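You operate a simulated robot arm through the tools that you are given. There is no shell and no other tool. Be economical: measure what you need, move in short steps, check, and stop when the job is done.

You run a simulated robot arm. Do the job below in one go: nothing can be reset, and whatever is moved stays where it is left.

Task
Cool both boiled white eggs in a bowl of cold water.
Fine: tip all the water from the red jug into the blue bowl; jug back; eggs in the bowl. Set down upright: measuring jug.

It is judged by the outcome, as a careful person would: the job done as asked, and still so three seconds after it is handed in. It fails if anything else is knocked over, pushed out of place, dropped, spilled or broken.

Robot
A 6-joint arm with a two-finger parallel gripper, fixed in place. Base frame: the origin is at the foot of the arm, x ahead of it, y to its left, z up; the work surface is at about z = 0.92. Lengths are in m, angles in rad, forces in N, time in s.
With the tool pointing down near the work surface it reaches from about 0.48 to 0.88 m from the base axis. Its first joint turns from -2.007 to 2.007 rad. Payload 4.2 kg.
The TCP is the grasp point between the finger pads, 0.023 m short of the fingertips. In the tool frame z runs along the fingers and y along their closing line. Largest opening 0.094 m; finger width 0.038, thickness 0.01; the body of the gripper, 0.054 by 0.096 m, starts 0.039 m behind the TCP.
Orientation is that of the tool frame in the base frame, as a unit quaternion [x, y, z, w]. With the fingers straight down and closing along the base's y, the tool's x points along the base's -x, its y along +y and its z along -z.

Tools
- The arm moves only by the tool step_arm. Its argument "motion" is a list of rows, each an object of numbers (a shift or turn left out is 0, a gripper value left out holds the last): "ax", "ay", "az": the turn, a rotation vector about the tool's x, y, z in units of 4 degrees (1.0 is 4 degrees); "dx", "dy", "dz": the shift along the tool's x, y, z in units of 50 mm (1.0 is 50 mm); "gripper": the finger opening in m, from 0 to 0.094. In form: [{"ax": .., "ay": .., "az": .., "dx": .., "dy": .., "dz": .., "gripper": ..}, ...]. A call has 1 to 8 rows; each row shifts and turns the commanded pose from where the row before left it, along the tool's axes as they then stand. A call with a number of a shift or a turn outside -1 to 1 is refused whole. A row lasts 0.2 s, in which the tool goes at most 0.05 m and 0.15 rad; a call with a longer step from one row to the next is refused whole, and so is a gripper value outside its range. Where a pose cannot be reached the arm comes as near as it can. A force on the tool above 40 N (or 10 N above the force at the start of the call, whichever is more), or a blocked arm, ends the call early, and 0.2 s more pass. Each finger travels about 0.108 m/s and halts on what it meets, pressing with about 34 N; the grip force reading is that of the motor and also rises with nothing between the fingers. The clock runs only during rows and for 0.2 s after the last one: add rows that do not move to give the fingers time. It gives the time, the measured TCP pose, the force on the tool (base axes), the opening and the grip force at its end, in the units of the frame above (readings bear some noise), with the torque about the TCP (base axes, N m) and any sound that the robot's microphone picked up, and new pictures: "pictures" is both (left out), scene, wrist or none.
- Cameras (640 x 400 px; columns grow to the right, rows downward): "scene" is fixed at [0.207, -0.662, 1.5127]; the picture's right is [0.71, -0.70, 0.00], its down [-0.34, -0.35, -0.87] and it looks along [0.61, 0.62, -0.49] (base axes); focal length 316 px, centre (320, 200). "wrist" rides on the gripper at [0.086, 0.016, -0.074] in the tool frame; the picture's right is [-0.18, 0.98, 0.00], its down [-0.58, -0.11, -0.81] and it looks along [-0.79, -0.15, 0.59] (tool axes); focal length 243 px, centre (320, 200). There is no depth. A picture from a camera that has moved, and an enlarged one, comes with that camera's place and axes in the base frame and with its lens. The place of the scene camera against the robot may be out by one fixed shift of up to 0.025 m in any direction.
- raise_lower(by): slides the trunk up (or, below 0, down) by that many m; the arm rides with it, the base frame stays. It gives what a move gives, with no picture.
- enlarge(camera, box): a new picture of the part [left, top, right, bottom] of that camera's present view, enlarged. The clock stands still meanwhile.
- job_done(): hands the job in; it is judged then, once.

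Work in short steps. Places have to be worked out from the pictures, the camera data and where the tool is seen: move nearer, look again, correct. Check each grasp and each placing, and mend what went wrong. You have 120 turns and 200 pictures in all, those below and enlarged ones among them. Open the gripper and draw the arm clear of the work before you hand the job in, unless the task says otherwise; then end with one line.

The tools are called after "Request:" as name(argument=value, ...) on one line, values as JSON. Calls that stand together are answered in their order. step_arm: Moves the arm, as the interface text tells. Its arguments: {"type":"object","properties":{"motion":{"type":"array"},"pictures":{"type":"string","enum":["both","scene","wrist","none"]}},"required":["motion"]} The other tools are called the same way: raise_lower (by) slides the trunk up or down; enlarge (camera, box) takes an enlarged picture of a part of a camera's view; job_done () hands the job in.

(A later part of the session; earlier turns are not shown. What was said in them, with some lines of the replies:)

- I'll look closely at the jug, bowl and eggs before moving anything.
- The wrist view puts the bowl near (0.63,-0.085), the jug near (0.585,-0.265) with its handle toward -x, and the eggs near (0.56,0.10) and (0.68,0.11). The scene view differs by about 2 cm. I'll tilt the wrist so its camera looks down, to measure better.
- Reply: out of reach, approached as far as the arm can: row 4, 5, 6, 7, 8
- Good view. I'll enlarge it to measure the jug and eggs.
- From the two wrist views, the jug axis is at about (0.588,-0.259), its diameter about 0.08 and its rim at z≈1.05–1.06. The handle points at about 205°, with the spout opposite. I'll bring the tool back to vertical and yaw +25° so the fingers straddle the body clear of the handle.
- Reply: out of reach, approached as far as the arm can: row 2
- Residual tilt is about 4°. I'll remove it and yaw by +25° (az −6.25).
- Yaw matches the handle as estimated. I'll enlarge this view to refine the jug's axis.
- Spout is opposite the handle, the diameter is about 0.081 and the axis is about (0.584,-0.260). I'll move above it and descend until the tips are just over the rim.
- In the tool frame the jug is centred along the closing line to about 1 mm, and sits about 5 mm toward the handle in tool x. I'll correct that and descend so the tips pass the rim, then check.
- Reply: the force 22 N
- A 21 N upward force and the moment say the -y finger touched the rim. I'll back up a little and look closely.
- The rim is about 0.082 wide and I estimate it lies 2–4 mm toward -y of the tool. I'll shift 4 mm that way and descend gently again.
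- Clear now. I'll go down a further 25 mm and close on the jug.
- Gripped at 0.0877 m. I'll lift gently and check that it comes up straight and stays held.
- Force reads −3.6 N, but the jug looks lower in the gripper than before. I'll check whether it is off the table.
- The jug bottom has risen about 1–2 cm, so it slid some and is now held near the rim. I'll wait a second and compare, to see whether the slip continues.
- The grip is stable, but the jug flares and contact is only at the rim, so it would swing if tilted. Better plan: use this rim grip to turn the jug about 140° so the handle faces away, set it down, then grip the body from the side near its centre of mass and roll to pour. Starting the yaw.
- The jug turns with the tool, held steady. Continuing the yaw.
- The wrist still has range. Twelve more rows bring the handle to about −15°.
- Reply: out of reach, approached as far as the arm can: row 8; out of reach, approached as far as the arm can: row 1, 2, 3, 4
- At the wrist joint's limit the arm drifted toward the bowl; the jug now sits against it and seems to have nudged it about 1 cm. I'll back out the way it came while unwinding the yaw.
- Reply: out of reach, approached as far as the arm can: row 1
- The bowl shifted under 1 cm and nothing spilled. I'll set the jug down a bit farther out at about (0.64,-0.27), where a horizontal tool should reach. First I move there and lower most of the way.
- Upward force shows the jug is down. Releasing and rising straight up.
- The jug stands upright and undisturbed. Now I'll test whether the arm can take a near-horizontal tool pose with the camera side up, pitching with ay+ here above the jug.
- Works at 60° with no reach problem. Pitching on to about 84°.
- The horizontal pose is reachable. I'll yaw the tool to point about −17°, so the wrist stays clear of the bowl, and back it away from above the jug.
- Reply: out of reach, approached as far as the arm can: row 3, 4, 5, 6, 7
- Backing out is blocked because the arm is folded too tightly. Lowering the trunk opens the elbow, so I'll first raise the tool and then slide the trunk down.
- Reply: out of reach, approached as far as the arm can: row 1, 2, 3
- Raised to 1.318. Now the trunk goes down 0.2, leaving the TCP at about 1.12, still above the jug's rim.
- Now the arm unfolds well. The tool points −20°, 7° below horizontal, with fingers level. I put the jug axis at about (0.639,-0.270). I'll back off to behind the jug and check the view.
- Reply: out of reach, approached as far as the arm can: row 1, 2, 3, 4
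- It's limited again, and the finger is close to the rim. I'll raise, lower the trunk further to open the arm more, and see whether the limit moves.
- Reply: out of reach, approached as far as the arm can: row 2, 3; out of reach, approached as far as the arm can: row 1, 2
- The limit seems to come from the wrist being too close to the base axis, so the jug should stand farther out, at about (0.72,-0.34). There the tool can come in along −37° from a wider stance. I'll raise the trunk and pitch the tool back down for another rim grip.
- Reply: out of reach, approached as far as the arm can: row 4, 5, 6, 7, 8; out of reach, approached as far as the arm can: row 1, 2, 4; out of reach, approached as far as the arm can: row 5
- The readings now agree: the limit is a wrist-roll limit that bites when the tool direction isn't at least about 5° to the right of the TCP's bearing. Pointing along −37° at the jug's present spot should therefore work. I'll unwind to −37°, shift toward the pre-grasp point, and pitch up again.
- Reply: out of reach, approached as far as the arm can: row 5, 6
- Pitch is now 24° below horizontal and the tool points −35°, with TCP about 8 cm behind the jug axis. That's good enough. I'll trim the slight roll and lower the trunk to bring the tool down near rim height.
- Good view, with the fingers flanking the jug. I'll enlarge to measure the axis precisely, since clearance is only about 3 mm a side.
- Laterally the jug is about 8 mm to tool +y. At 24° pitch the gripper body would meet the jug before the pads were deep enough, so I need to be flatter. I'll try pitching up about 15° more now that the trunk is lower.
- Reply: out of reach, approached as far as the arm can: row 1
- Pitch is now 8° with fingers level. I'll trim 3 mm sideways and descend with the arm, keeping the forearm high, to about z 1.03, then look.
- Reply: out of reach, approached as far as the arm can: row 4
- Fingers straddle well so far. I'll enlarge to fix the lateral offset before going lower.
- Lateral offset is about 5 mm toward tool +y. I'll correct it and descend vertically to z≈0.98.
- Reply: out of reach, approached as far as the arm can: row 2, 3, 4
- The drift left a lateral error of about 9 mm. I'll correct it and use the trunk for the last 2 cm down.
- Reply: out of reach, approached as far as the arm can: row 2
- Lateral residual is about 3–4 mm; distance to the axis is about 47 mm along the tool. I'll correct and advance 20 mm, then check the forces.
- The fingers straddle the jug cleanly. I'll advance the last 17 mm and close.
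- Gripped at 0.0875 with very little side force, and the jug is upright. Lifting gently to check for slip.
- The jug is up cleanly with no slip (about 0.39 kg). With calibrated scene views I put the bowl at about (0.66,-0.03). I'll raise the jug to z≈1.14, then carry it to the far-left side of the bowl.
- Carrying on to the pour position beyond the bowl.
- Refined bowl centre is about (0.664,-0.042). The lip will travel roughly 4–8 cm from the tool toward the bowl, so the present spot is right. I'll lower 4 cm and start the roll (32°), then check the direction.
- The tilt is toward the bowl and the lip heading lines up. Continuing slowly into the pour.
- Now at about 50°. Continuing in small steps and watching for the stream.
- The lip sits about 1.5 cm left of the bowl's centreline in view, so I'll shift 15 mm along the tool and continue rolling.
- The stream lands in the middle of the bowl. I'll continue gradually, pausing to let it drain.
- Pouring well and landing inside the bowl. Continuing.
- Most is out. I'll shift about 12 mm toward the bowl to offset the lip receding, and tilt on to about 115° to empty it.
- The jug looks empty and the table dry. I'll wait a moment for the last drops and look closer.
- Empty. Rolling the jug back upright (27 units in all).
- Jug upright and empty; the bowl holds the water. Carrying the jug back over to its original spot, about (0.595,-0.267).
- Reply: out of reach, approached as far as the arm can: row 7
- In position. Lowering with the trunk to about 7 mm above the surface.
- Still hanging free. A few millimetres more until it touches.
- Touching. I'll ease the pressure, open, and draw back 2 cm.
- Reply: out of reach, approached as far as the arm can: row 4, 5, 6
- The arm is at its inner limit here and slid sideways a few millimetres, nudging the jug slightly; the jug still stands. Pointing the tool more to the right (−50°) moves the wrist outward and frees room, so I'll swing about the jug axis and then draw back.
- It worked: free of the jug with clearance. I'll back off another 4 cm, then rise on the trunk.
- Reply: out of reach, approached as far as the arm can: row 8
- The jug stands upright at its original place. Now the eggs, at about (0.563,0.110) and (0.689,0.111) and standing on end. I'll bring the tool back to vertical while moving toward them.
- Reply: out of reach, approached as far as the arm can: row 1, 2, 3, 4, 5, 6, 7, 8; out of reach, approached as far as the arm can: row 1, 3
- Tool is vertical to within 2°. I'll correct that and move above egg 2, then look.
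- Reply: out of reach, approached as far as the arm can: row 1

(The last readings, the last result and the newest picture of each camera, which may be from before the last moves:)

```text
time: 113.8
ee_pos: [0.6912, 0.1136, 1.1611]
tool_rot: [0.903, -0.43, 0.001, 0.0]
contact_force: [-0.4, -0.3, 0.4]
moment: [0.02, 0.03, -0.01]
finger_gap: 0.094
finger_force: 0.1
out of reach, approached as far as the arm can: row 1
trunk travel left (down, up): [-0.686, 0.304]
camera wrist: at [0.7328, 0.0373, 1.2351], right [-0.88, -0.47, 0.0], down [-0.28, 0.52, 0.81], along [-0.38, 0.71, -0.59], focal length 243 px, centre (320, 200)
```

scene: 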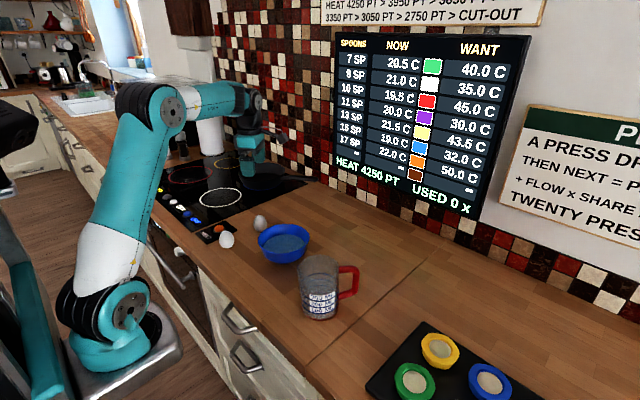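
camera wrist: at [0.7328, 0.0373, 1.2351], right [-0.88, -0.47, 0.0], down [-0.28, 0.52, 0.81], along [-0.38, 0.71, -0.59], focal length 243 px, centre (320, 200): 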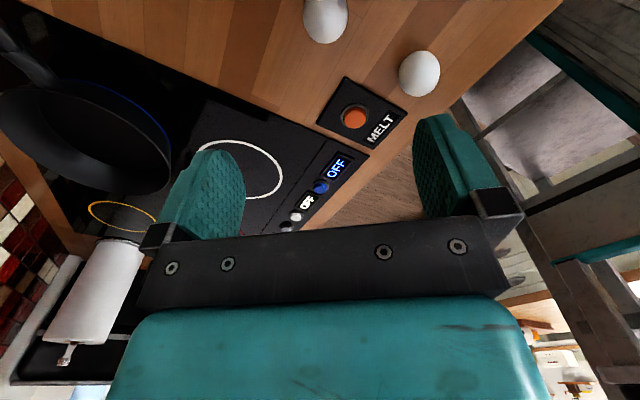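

Egg 2 is at (0.688,0.110) and egg 1 at (0.564,0.108), agreeing with the scene estimate. Descending on egg 2 with open fingers to z≈0.95.

Request:
step_arm(motion=[{"dy": 0.1, "dz": 0.8}, {"dz": 0.9}, {"dz": 0.9}, {"dz": 0.9}, {"dz": 0.72}, {}], pictures="both")

```text
time: 115.2
ee_pos: [0.6908, 0.1091, 0.9486]
tool_rot: [0.903, -0.431, 0.001, 0.0]
contact_force: [0.5, -0.2, -0.1]
moment: [0.01, 0.02, 0.01]
finger_gap: 0.0943
finger_force: 0.1
trunk travel left (down, up): [-0.686, 0.304]
camera wrist: at [0.7318, 0.0325, 1.024], right [-0.88, -0.47, 0.0], down [-0.28, 0.52, 0.81], along [-0.38, 0.71, -0.59], focal length 243 px, centre (320, 200)
```

scene: 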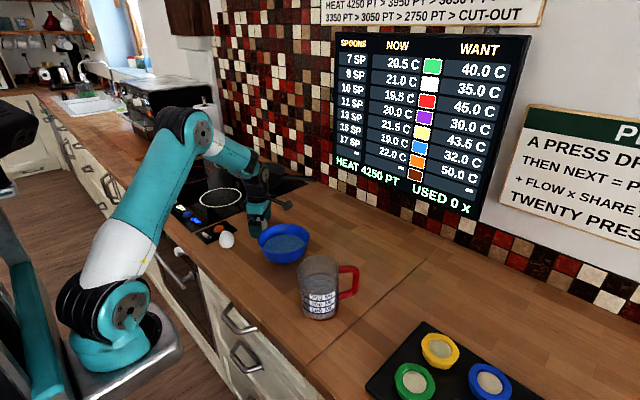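
wrist: 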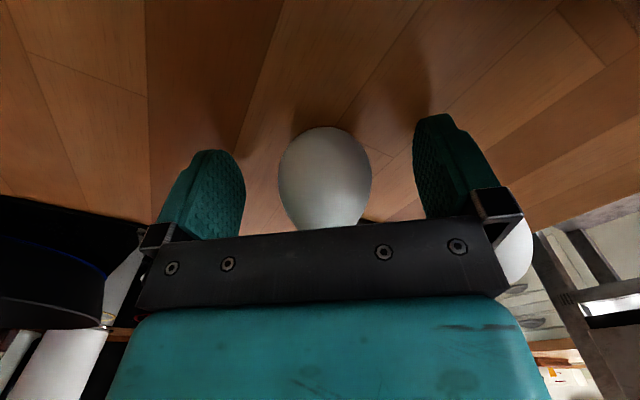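

The egg is centred between the fingers. Closing and lifting.

Request:
step_arm(motion=[{"gripper": 0.06}, {"gripper": 0.04}, {"gripper": 0.04}, {"gripper": 0.04}, {"dz": -0.2}, {"dz": -0.6}, {"dz": -0.9}, {"dz": -0.9}], pictures="wrist")

```text
time: 117.0
ee_pos: [0.6903, 0.109, 1.0799]
tool_rot: [0.903, -0.43, 0.001, 0.0]
contact_force: [0.8, 0.3, -1.1]
moment: [0.0, 0.03, 0.0]
finger_gap: 0.0416
finger_force: 33.9
trunk travel left (down, up): [-0.686, 0.304]
camera wrist: at [0.7315, 0.033, 1.1543], right [-0.88, -0.47, 0.0], down [-0.28, 0.52, 0.81], along [-0.38, 0.71, -0.59], focal length 243 px, centre (320, 200)
```

wrist: 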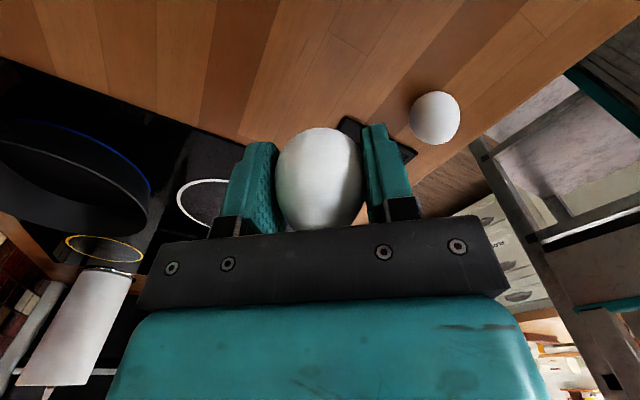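

Egg held (0.042 wide). Moving over the bowl, aiming at its right half.

Request:
step_arm(motion=[{"dx": 0.6, "dy": 0.58}, {"dx": 0.6, "dy": 0.58}, {"dx": 0.6, "dy": 0.58}, {"dx": 0.6, "dy": 0.58}, {}], pictures="both")

```text
time: 118.2
ee_pos: [0.6729, -0.0588, 1.0799]
tool_rot: [0.903, -0.43, 0.001, 0.0]
contact_force: [0.6, 0.8, -0.9]
moment: [-0.02, -0.03, 0.01]
finger_gap: 0.0415
finger_force: 34.3
trunk travel left (down, up): [-0.686, 0.304]
camera wrist: at [0.7153, -0.1341, 1.1547], right [-0.88, -0.48, 0.0], down [-0.28, 0.52, 0.81], along [-0.38, 0.71, -0.59], focal length 243 px, centre (320, 200)
```

scene: 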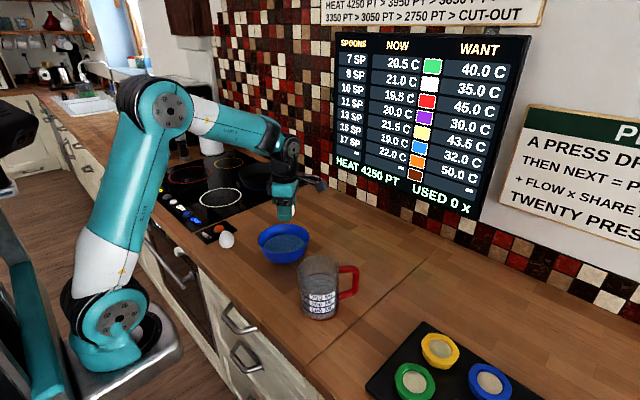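
wrist: 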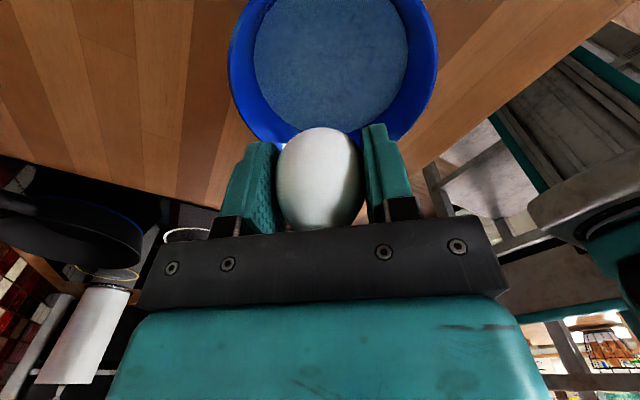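

Bowl centre from both views averages about (0.671,-0.052), and the egg is near enough above its right half. Lowering into the water to z≈0.97, watching the force.

Request:
step_arm(motion=[{"dx": 0.08, "dy": -0.05, "dz": 0.5}, {"dz": 0.5}, {"dz": 0.4}, {"dz": 0.3}, {"dz": 0.25}, {"dz": 0.2}, {}], pictures="scene")

Request:
enlarge(camera="scene", box=[230, 180, 340, 280])

```text
time: 119.8
ee_pos: [0.6792, -0.0594, 0.9749]
tool_rot: [0.903, -0.431, -0.001, 0.0]
contact_force: [-0.7, -0.2, 3.5]
moment: [0.04, -0.1, -0.02]
finger_gap: 0.0412
finger_force: 34.6
trunk travel left (down, up): [-0.686, 0.304]
```

scene: 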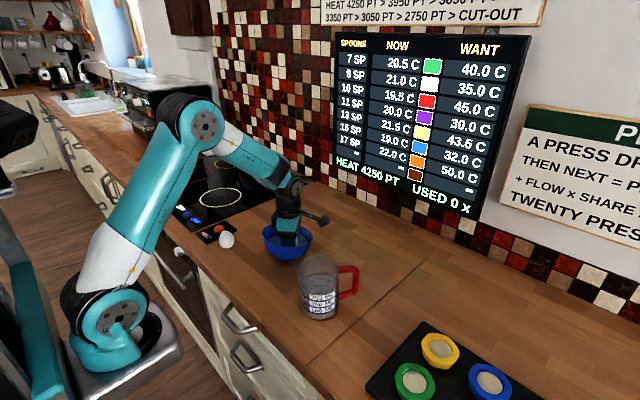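

```text
4.00 times, centred on (285, 230) of scene
camera zoom: at [0.207, -0.662, 1.5127], right [0.71, -0.7, 0.0], down [-0.34, -0.35, -0.87], along [0.61, 0.62, -0.49], focal length 1262 px, centre (460, 80)
```

zoom: 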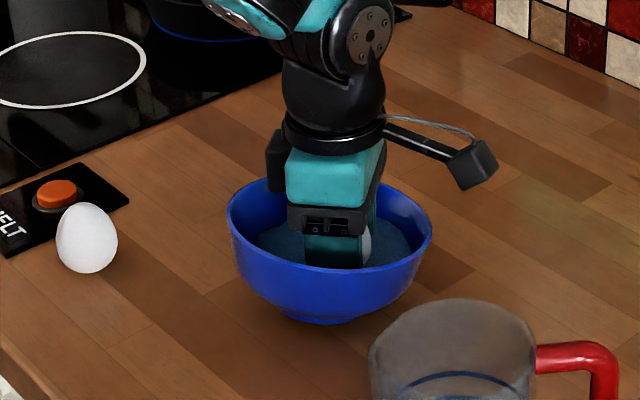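

Light contact with the bowl and the egg is in the water. Opening slightly to release and rising.

Request:
step_arm(motion=[{"dz": -0.1}, {"gripper": 0.052}, {"gripper": 0.058}, {}, {"dz": -0.4}, {"dz": -0.7}, {"dz": -0.8}, {"dz": -0.8}], pictures="both")

Request:
enlarge(camera="scene", box=[210, 190, 340, 280])

```text
time: 121.6
ee_pos: [0.6804, -0.0616, 1.1117]
tool_rot: [0.903, -0.43, 0.0, 0.001]
contact_force: [0.5, -0.5, -0.7]
moment: [-0.02, 0.02, 0.0]
finger_gap: 0.058
finger_force: 0.0
trunk travel left (down, up): [-0.686, 0.304]
camera wrist: at [0.7215, -0.1367, 1.1872], right [-0.88, -0.47, 0.0], down [-0.28, 0.52, 0.81], along [-0.38, 0.71, -0.59], focal length 243 px, centre (320, 200)
```

scene: 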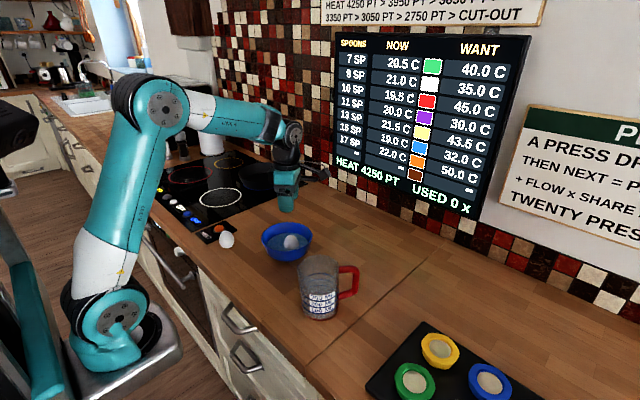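
wrist: 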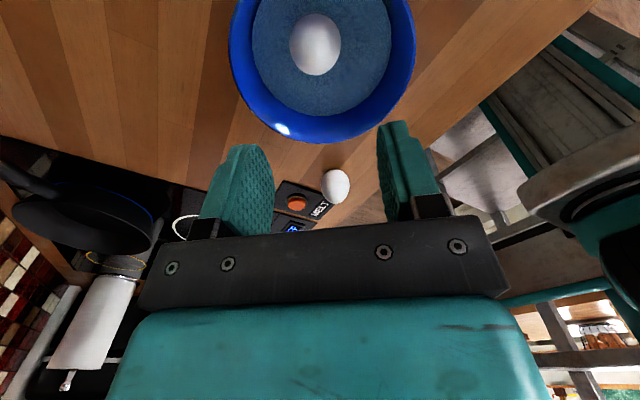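

```text
4.44 times, centred on (275, 235) of scene
camera zoom: at [0.207, -0.662, 1.5127], right [0.71, -0.7, 0.0], down [-0.34, -0.35, -0.87], along [0.61, 0.62, -0.49], focal length 1402 px, centre (520, 44)
```

zoom: 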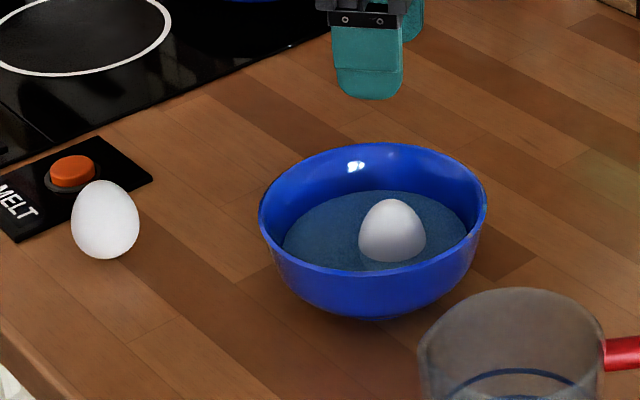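

Egg 2 sits in the water; there's more room toward the bowl's left-back side for the other. Now to egg 1, with a slightly narrower opening to stay clear of the MELT panel.

Request:
step_arm(motion=[{"dx": -0.82, "dy": -0.066, "gripper": 0.076}, {"dx": -0.82, "dy": -0.066}, {"dx": -0.82, "dy": -0.066}, {"dx": -0.82, "dy": -0.066}, {"dx": -0.82, "dy": -0.066}, {"dz": 0.8}, {"dz": 0.6}, {}], pictures="both")

```text
time: 123.4
ee_pos: [0.5641, 0.1097, 1.0427]
tool_rot: [0.903, -0.43, 0.0, 0.0]
contact_force: [-0.2, -0.3, -0.3]
moment: [-0.01, 0.0, -0.02]
finger_gap: 0.0761
finger_force: 0.1
trunk travel left (down, up): [-0.686, 0.304]
camera wrist: at [0.6065, 0.0337, 1.1163], right [-0.88, -0.47, 0.0], down [-0.28, 0.52, 0.81], along [-0.38, 0.71, -0.59], focal length 243 px, centre (320, 200)
```

scene: 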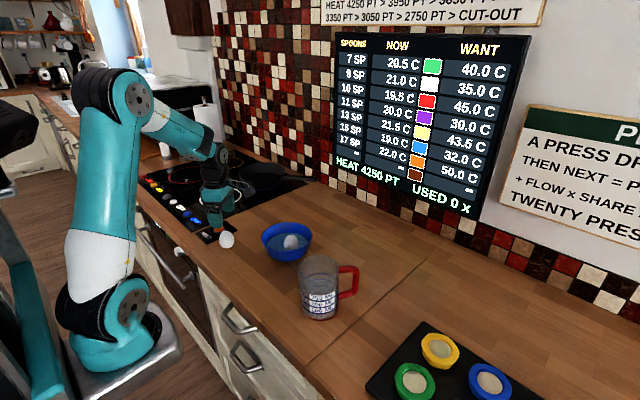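
wrist: 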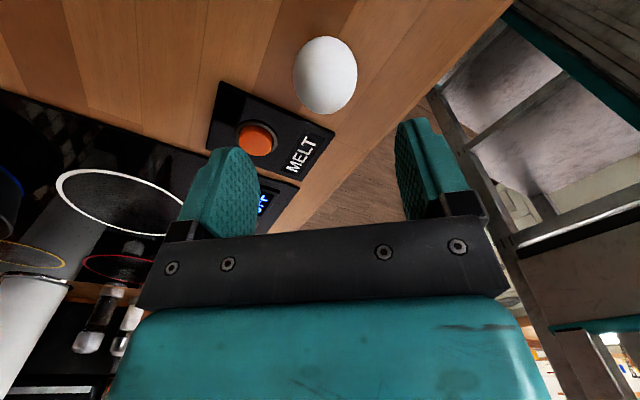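

Aligned to within 4 mm. Descending, closing and lifting.

Request:
step_arm(motion=[{"dy": 0.07, "dz": 0.6}, {"dz": 0.6}, {"dz": 0.6}, {}, {"gripper": 0.055}, {"gripper": 0.038}, {"gripper": 0.038}, {"gripper": 0.038}], pictures="wrist")

```text
time: 125.2
ee_pos: [0.5604, 0.1082, 0.9529]
tool_rot: [0.902, -0.431, 0.001, 0.0]
contact_force: [0.3, 0.1, 0.1]
moment: [0.03, 0.0, -0.03]
finger_gap: 0.0415
finger_force: 34.5
trunk travel left (down, up): [-0.686, 0.304]
camera wrist: at [0.6032, 0.0328, 1.0268], right [-0.88, -0.47, 0.0], down [-0.28, 0.52, 0.81], along [-0.38, 0.71, -0.59], focal length 243 px, centre (320, 200)
```

wrist: 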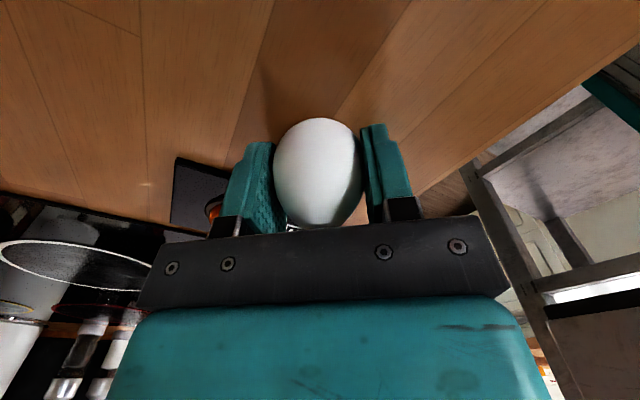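

Gripped. Lifting and moving over the bowl's left-back side, about (0.647,-0.028).

Request:
step_arm(motion=[{"dz": -0.4}, {"dz": -0.9}, {"dz": -0.9}, {"dz": -0.4, "dx": 0.5, "dy": 0.06}, {"dx": 0.9, "dy": 0.1}, {"dx": 0.9, "dy": 0.1}, {"dx": 0.9, "dy": 0.1}, {}], pictures="both")

Request:
enlarge(camera="scene", box=[220, 180, 340, 280])

```text
time: 127.0
ee_pos: [0.6472, -0.0279, 1.0831]
tool_rot: [0.902, -0.431, 0.0, 0.001]
contact_force: [-0.5, 0.1, -0.8]
moment: [-0.01, 0.02, 0.02]
finger_gap: 0.0416
finger_force: 34.4
trunk travel left (down, up): [-0.686, 0.304]
camera wrist: at [0.6895, -0.1037, 1.1578], right [-0.88, -0.48, 0.0], down [-0.28, 0.52, 0.81], along [-0.38, 0.71, -0.59], focal length 243 px, centre (320, 200)
```

scene: 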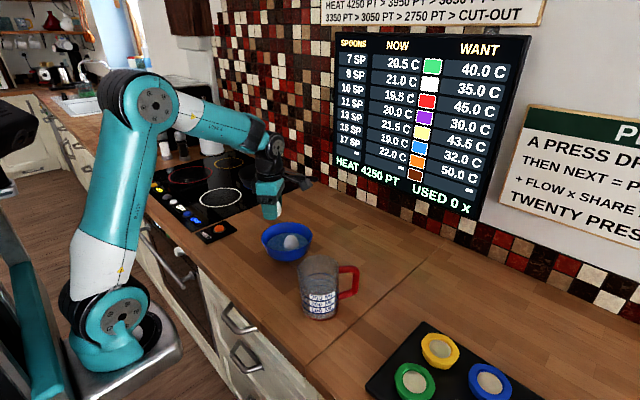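
wrist: 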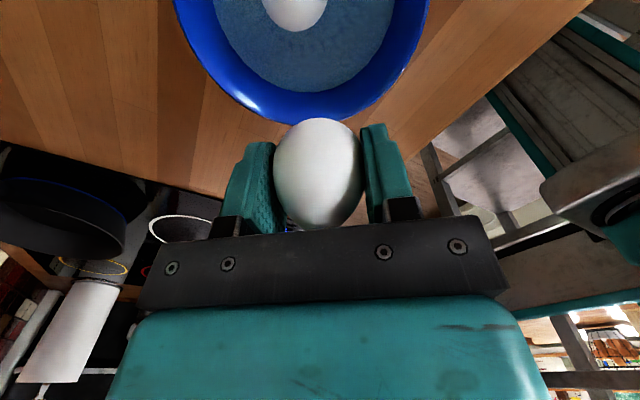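

```text
4.00 times, centred on (280, 230) of scene
camera zoom: at [0.207, -0.662, 1.5127], right [0.71, -0.7, 0.0], down [-0.34, -0.35, -0.87], along [0.61, 0.62, -0.49], focal length 1262 px, centre (480, 80)
```

zoom: 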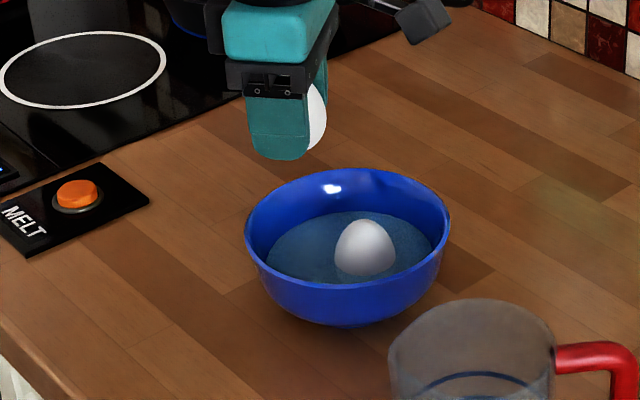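

The held egg projects onto the free water beside the first egg, with finger clearance on both sides. Lowering to z≈0.98.

Request:
step_arm(motion=[{"dz": 0.5}, {"dz": 0.5}, {"dz": 0.4}, {"dz": 0.3}, {"dz": 0.2}, {"dz": 0.15}, {}], pictures="none")

Request:
enlarge(camera="scene", box=[220, 180, 340, 280])

```text
time: 128.6
ee_pos: [0.6458, -0.027, 0.98]
tool_rot: [0.902, -0.431, 0.001, 0.0]
contact_force: [-1.0, -0.5, 10.2]
moment: [0.06, 0.06, 0.01]
finger_gap: 0.0412
finger_force: 34.3
trunk travel left (down, up): [-0.686, 0.304]
```

```text
4.00 times, centred on (280, 230) of scene
camera zoom: at [0.207, -0.662, 1.5127], right [0.71, -0.7, 0.0], down [-0.34, -0.35, -0.87], along [0.61, 0.62, -0.49], focal length 1262 px, centre (480, 80)
```

zoom: 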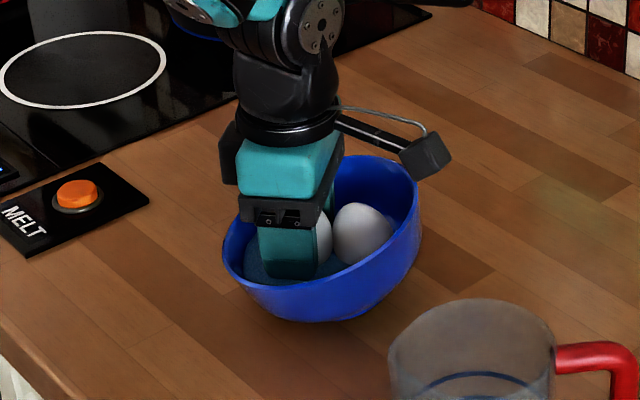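

The bowl is tilting under the push, so I'll raise gently at once to let it settle level.

Request:
step_arm(motion=[{"dz": -0.1}, {"dz": -0.1}, {"dz": -0.1}, {"dz": -0.1}, {"dz": -0.1}, {}], pictures="none")

Request:
enlarge(camera="scene", box=[220, 180, 340, 280])

```text
time: 130.0
ee_pos: [0.6482, -0.0271, 1.006]
tool_rot: [0.903, -0.431, 0.001, 0.0]
contact_force: [0.3, -0.5, -1.5]
moment: [-0.01, 0.01, -0.04]
finger_gap: 0.0413
finger_force: 33.6
trunk travel left (down, up): [-0.686, 0.304]
```

```text
4.00 times, centred on (280, 230) of scene
camera zoom: at [0.207, -0.662, 1.5127], right [0.71, -0.7, 0.0], down [-0.34, -0.35, -0.87], along [0.61, 0.62, -0.49], focal length 1262 px, centre (480, 80)
```

zoom: 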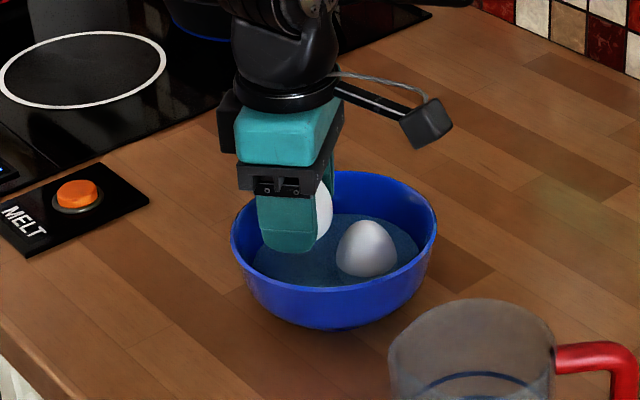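

The bowl settled level with no spill visible, and shifted slightly so the egg is now better over the water. Lowering 14 mm in small steps, checking force.

Request:
step_arm(motion=[{"dz": 0.1}, {"dz": 0.1}, {"dz": 0.08}, {}], pictures="none")

Request:
enlarge(camera="scene", box=[220, 180, 340, 280])

```text
time: 131.0
ee_pos: [0.6472, -0.0283, 0.9913]
tool_rot: [0.902, -0.431, 0.001, 0.0]
contact_force: [0.3, -0.7, -0.6]
moment: [0.0, -0.02, -0.02]
finger_gap: 0.0414
finger_force: 34.1
trunk travel left (down, up): [-0.686, 0.304]
```

```text
4.00 times, centred on (280, 230) of scene
camera zoom: at [0.207, -0.662, 1.5127], right [0.71, -0.7, 0.0], down [-0.34, -0.35, -0.87], along [0.61, 0.62, -0.49], focal length 1262 px, centre (480, 80)
```

zoom: 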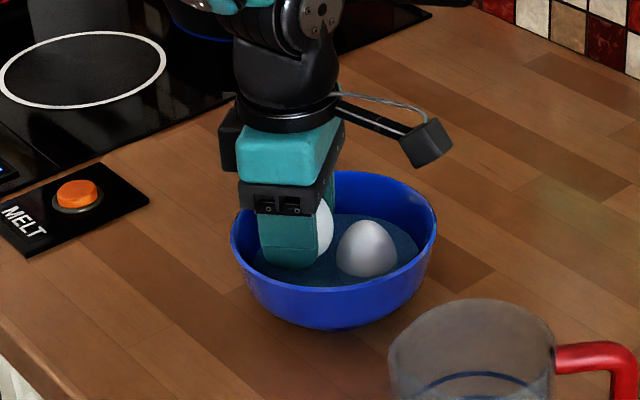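

No contact yet and the bowl is level. Another 5 mm, then open just a little so the egg slides in.

Request:
step_arm(motion=[{"dz": 0.05}, {"dz": 0.05}, {}, {"gripper": 0.046}, {"gripper": 0.05}, {"gripper": 0.054}, {}], pictures="none")

Request:
enlarge(camera="scene", box=[220, 180, 340, 280])

```text
time: 132.6
ee_pos: [0.6473, -0.0271, 0.9862]
tool_rot: [0.903, -0.43, 0.001, 0.001]
contact_force: [2.0, 0.0, 2.2]
moment: [-0.05, 0.06, 0.05]
finger_gap: 0.0535
finger_force: 0.1
trunk travel left (down, up): [-0.686, 0.304]
```

```text
4.00 times, centred on (280, 230) of scene
camera zoom: at [0.207, -0.662, 1.5127], right [0.71, -0.7, 0.0], down [-0.34, -0.35, -0.87], along [0.61, 0.62, -0.49], focal length 1262 px, centre (480, 80)
```

zoom: 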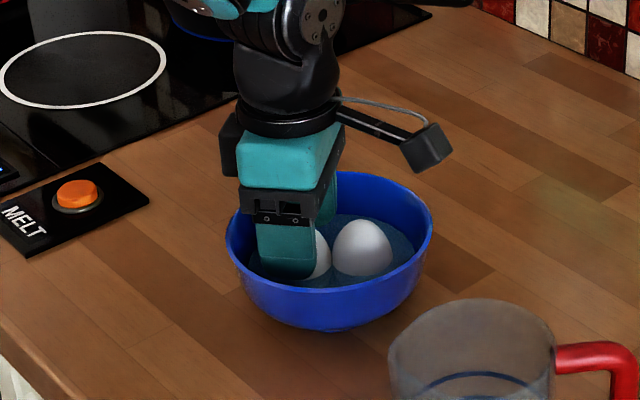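

The egg has slid down into the bowl. Raising straight up, slowly at first.

Request:
step_arm(motion=[{"dz": -0.15}, {"dz": -0.25}, {"dz": -0.5}, {"dz": -0.8}, {"dz": -0.9}, {"dz": -0.9}, {"dx": -0.8}, {}], pictures="both")

Request:
enlarge(camera="scene", box=[200, 190, 380, 330])

```text
time: 134.4
ee_pos: [0.6226, 0.0044, 1.1608]
tool_rot: [0.903, -0.43, 0.001, 0.001]
contact_force: [-0.1, -0.8, 0.1]
moment: [-0.02, -0.01, 0.01]
finger_gap: 0.0541
finger_force: 0.0
trunk travel left (down, up): [-0.686, 0.304]
camera wrist: at [0.6637, -0.0723, 1.2356], right [-0.88, -0.47, 0.0], down [-0.28, 0.52, 0.81], along [-0.38, 0.71, -0.59], focal length 243 px, centre (320, 200)
```

scene: 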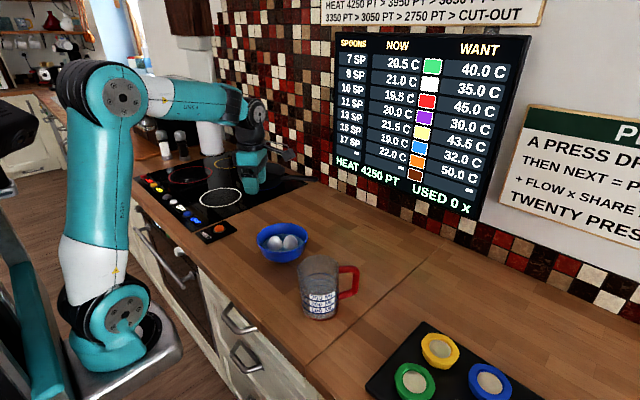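
wrist: 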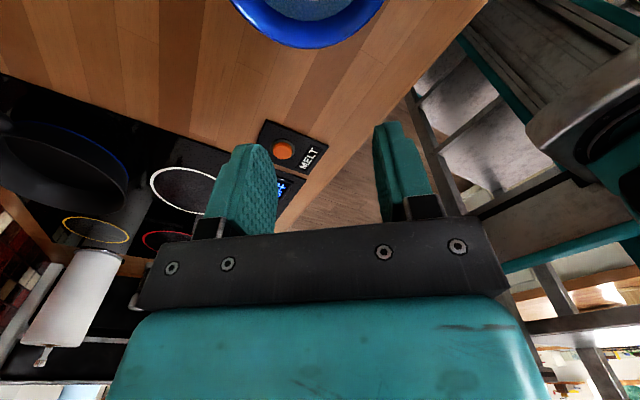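

```text
2.86 times, centred on (290, 260) of scene
camera zoom: at [0.207, -0.662, 1.5127], right [0.71, -0.7, 0.0], down [-0.34, -0.35, -0.87], along [0.61, 0.62, -0.49], focal length 902 px, centre (406, 29)
```

zoom: 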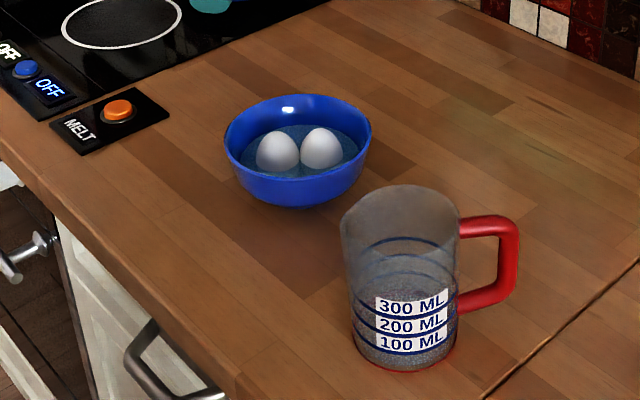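

Both eggs are in the water, the table is dry, and the empty jug stands upright at its original place. I'll open the gripper and draw the arm clear.

Request:
step_arm(motion=[{"dz": -0.8, "gripper": 0.094}, {"dz": -0.8}, {"dz": -0.6}, {}, {}], pictures="scene")

```text
time: 135.6
ee_pos: [0.6224, 0.0055, 1.2745]
tool_rot: [0.902, -0.431, 0.001, 0.0]
contact_force: [-0.2, 0.5, 0.6]
moment: [-0.02, -0.02, 0.01]
finger_gap: 0.0941
finger_force: 0.1
trunk travel left (down, up): [-0.686, 0.304]
```

scene: 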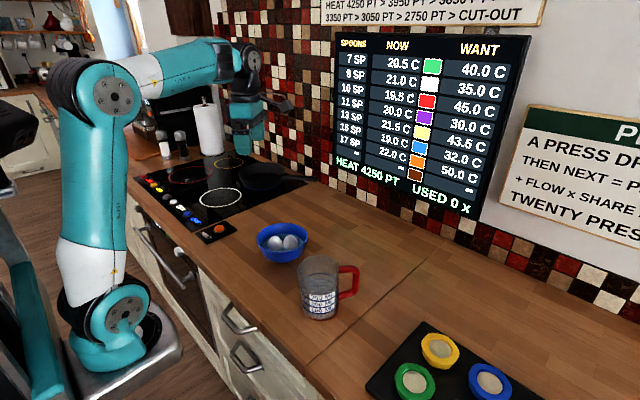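

Everything is stable and the arm is clear, so I'm handing in.

Request:
job_done()

```text
The job is handed in.
```

Both eggs are in the blue bowl with all the jug's water and no visible spill; the empty jug is upright at its original spot with its handle turned the other way, and the bowl was nudged a few centimetres along the way.
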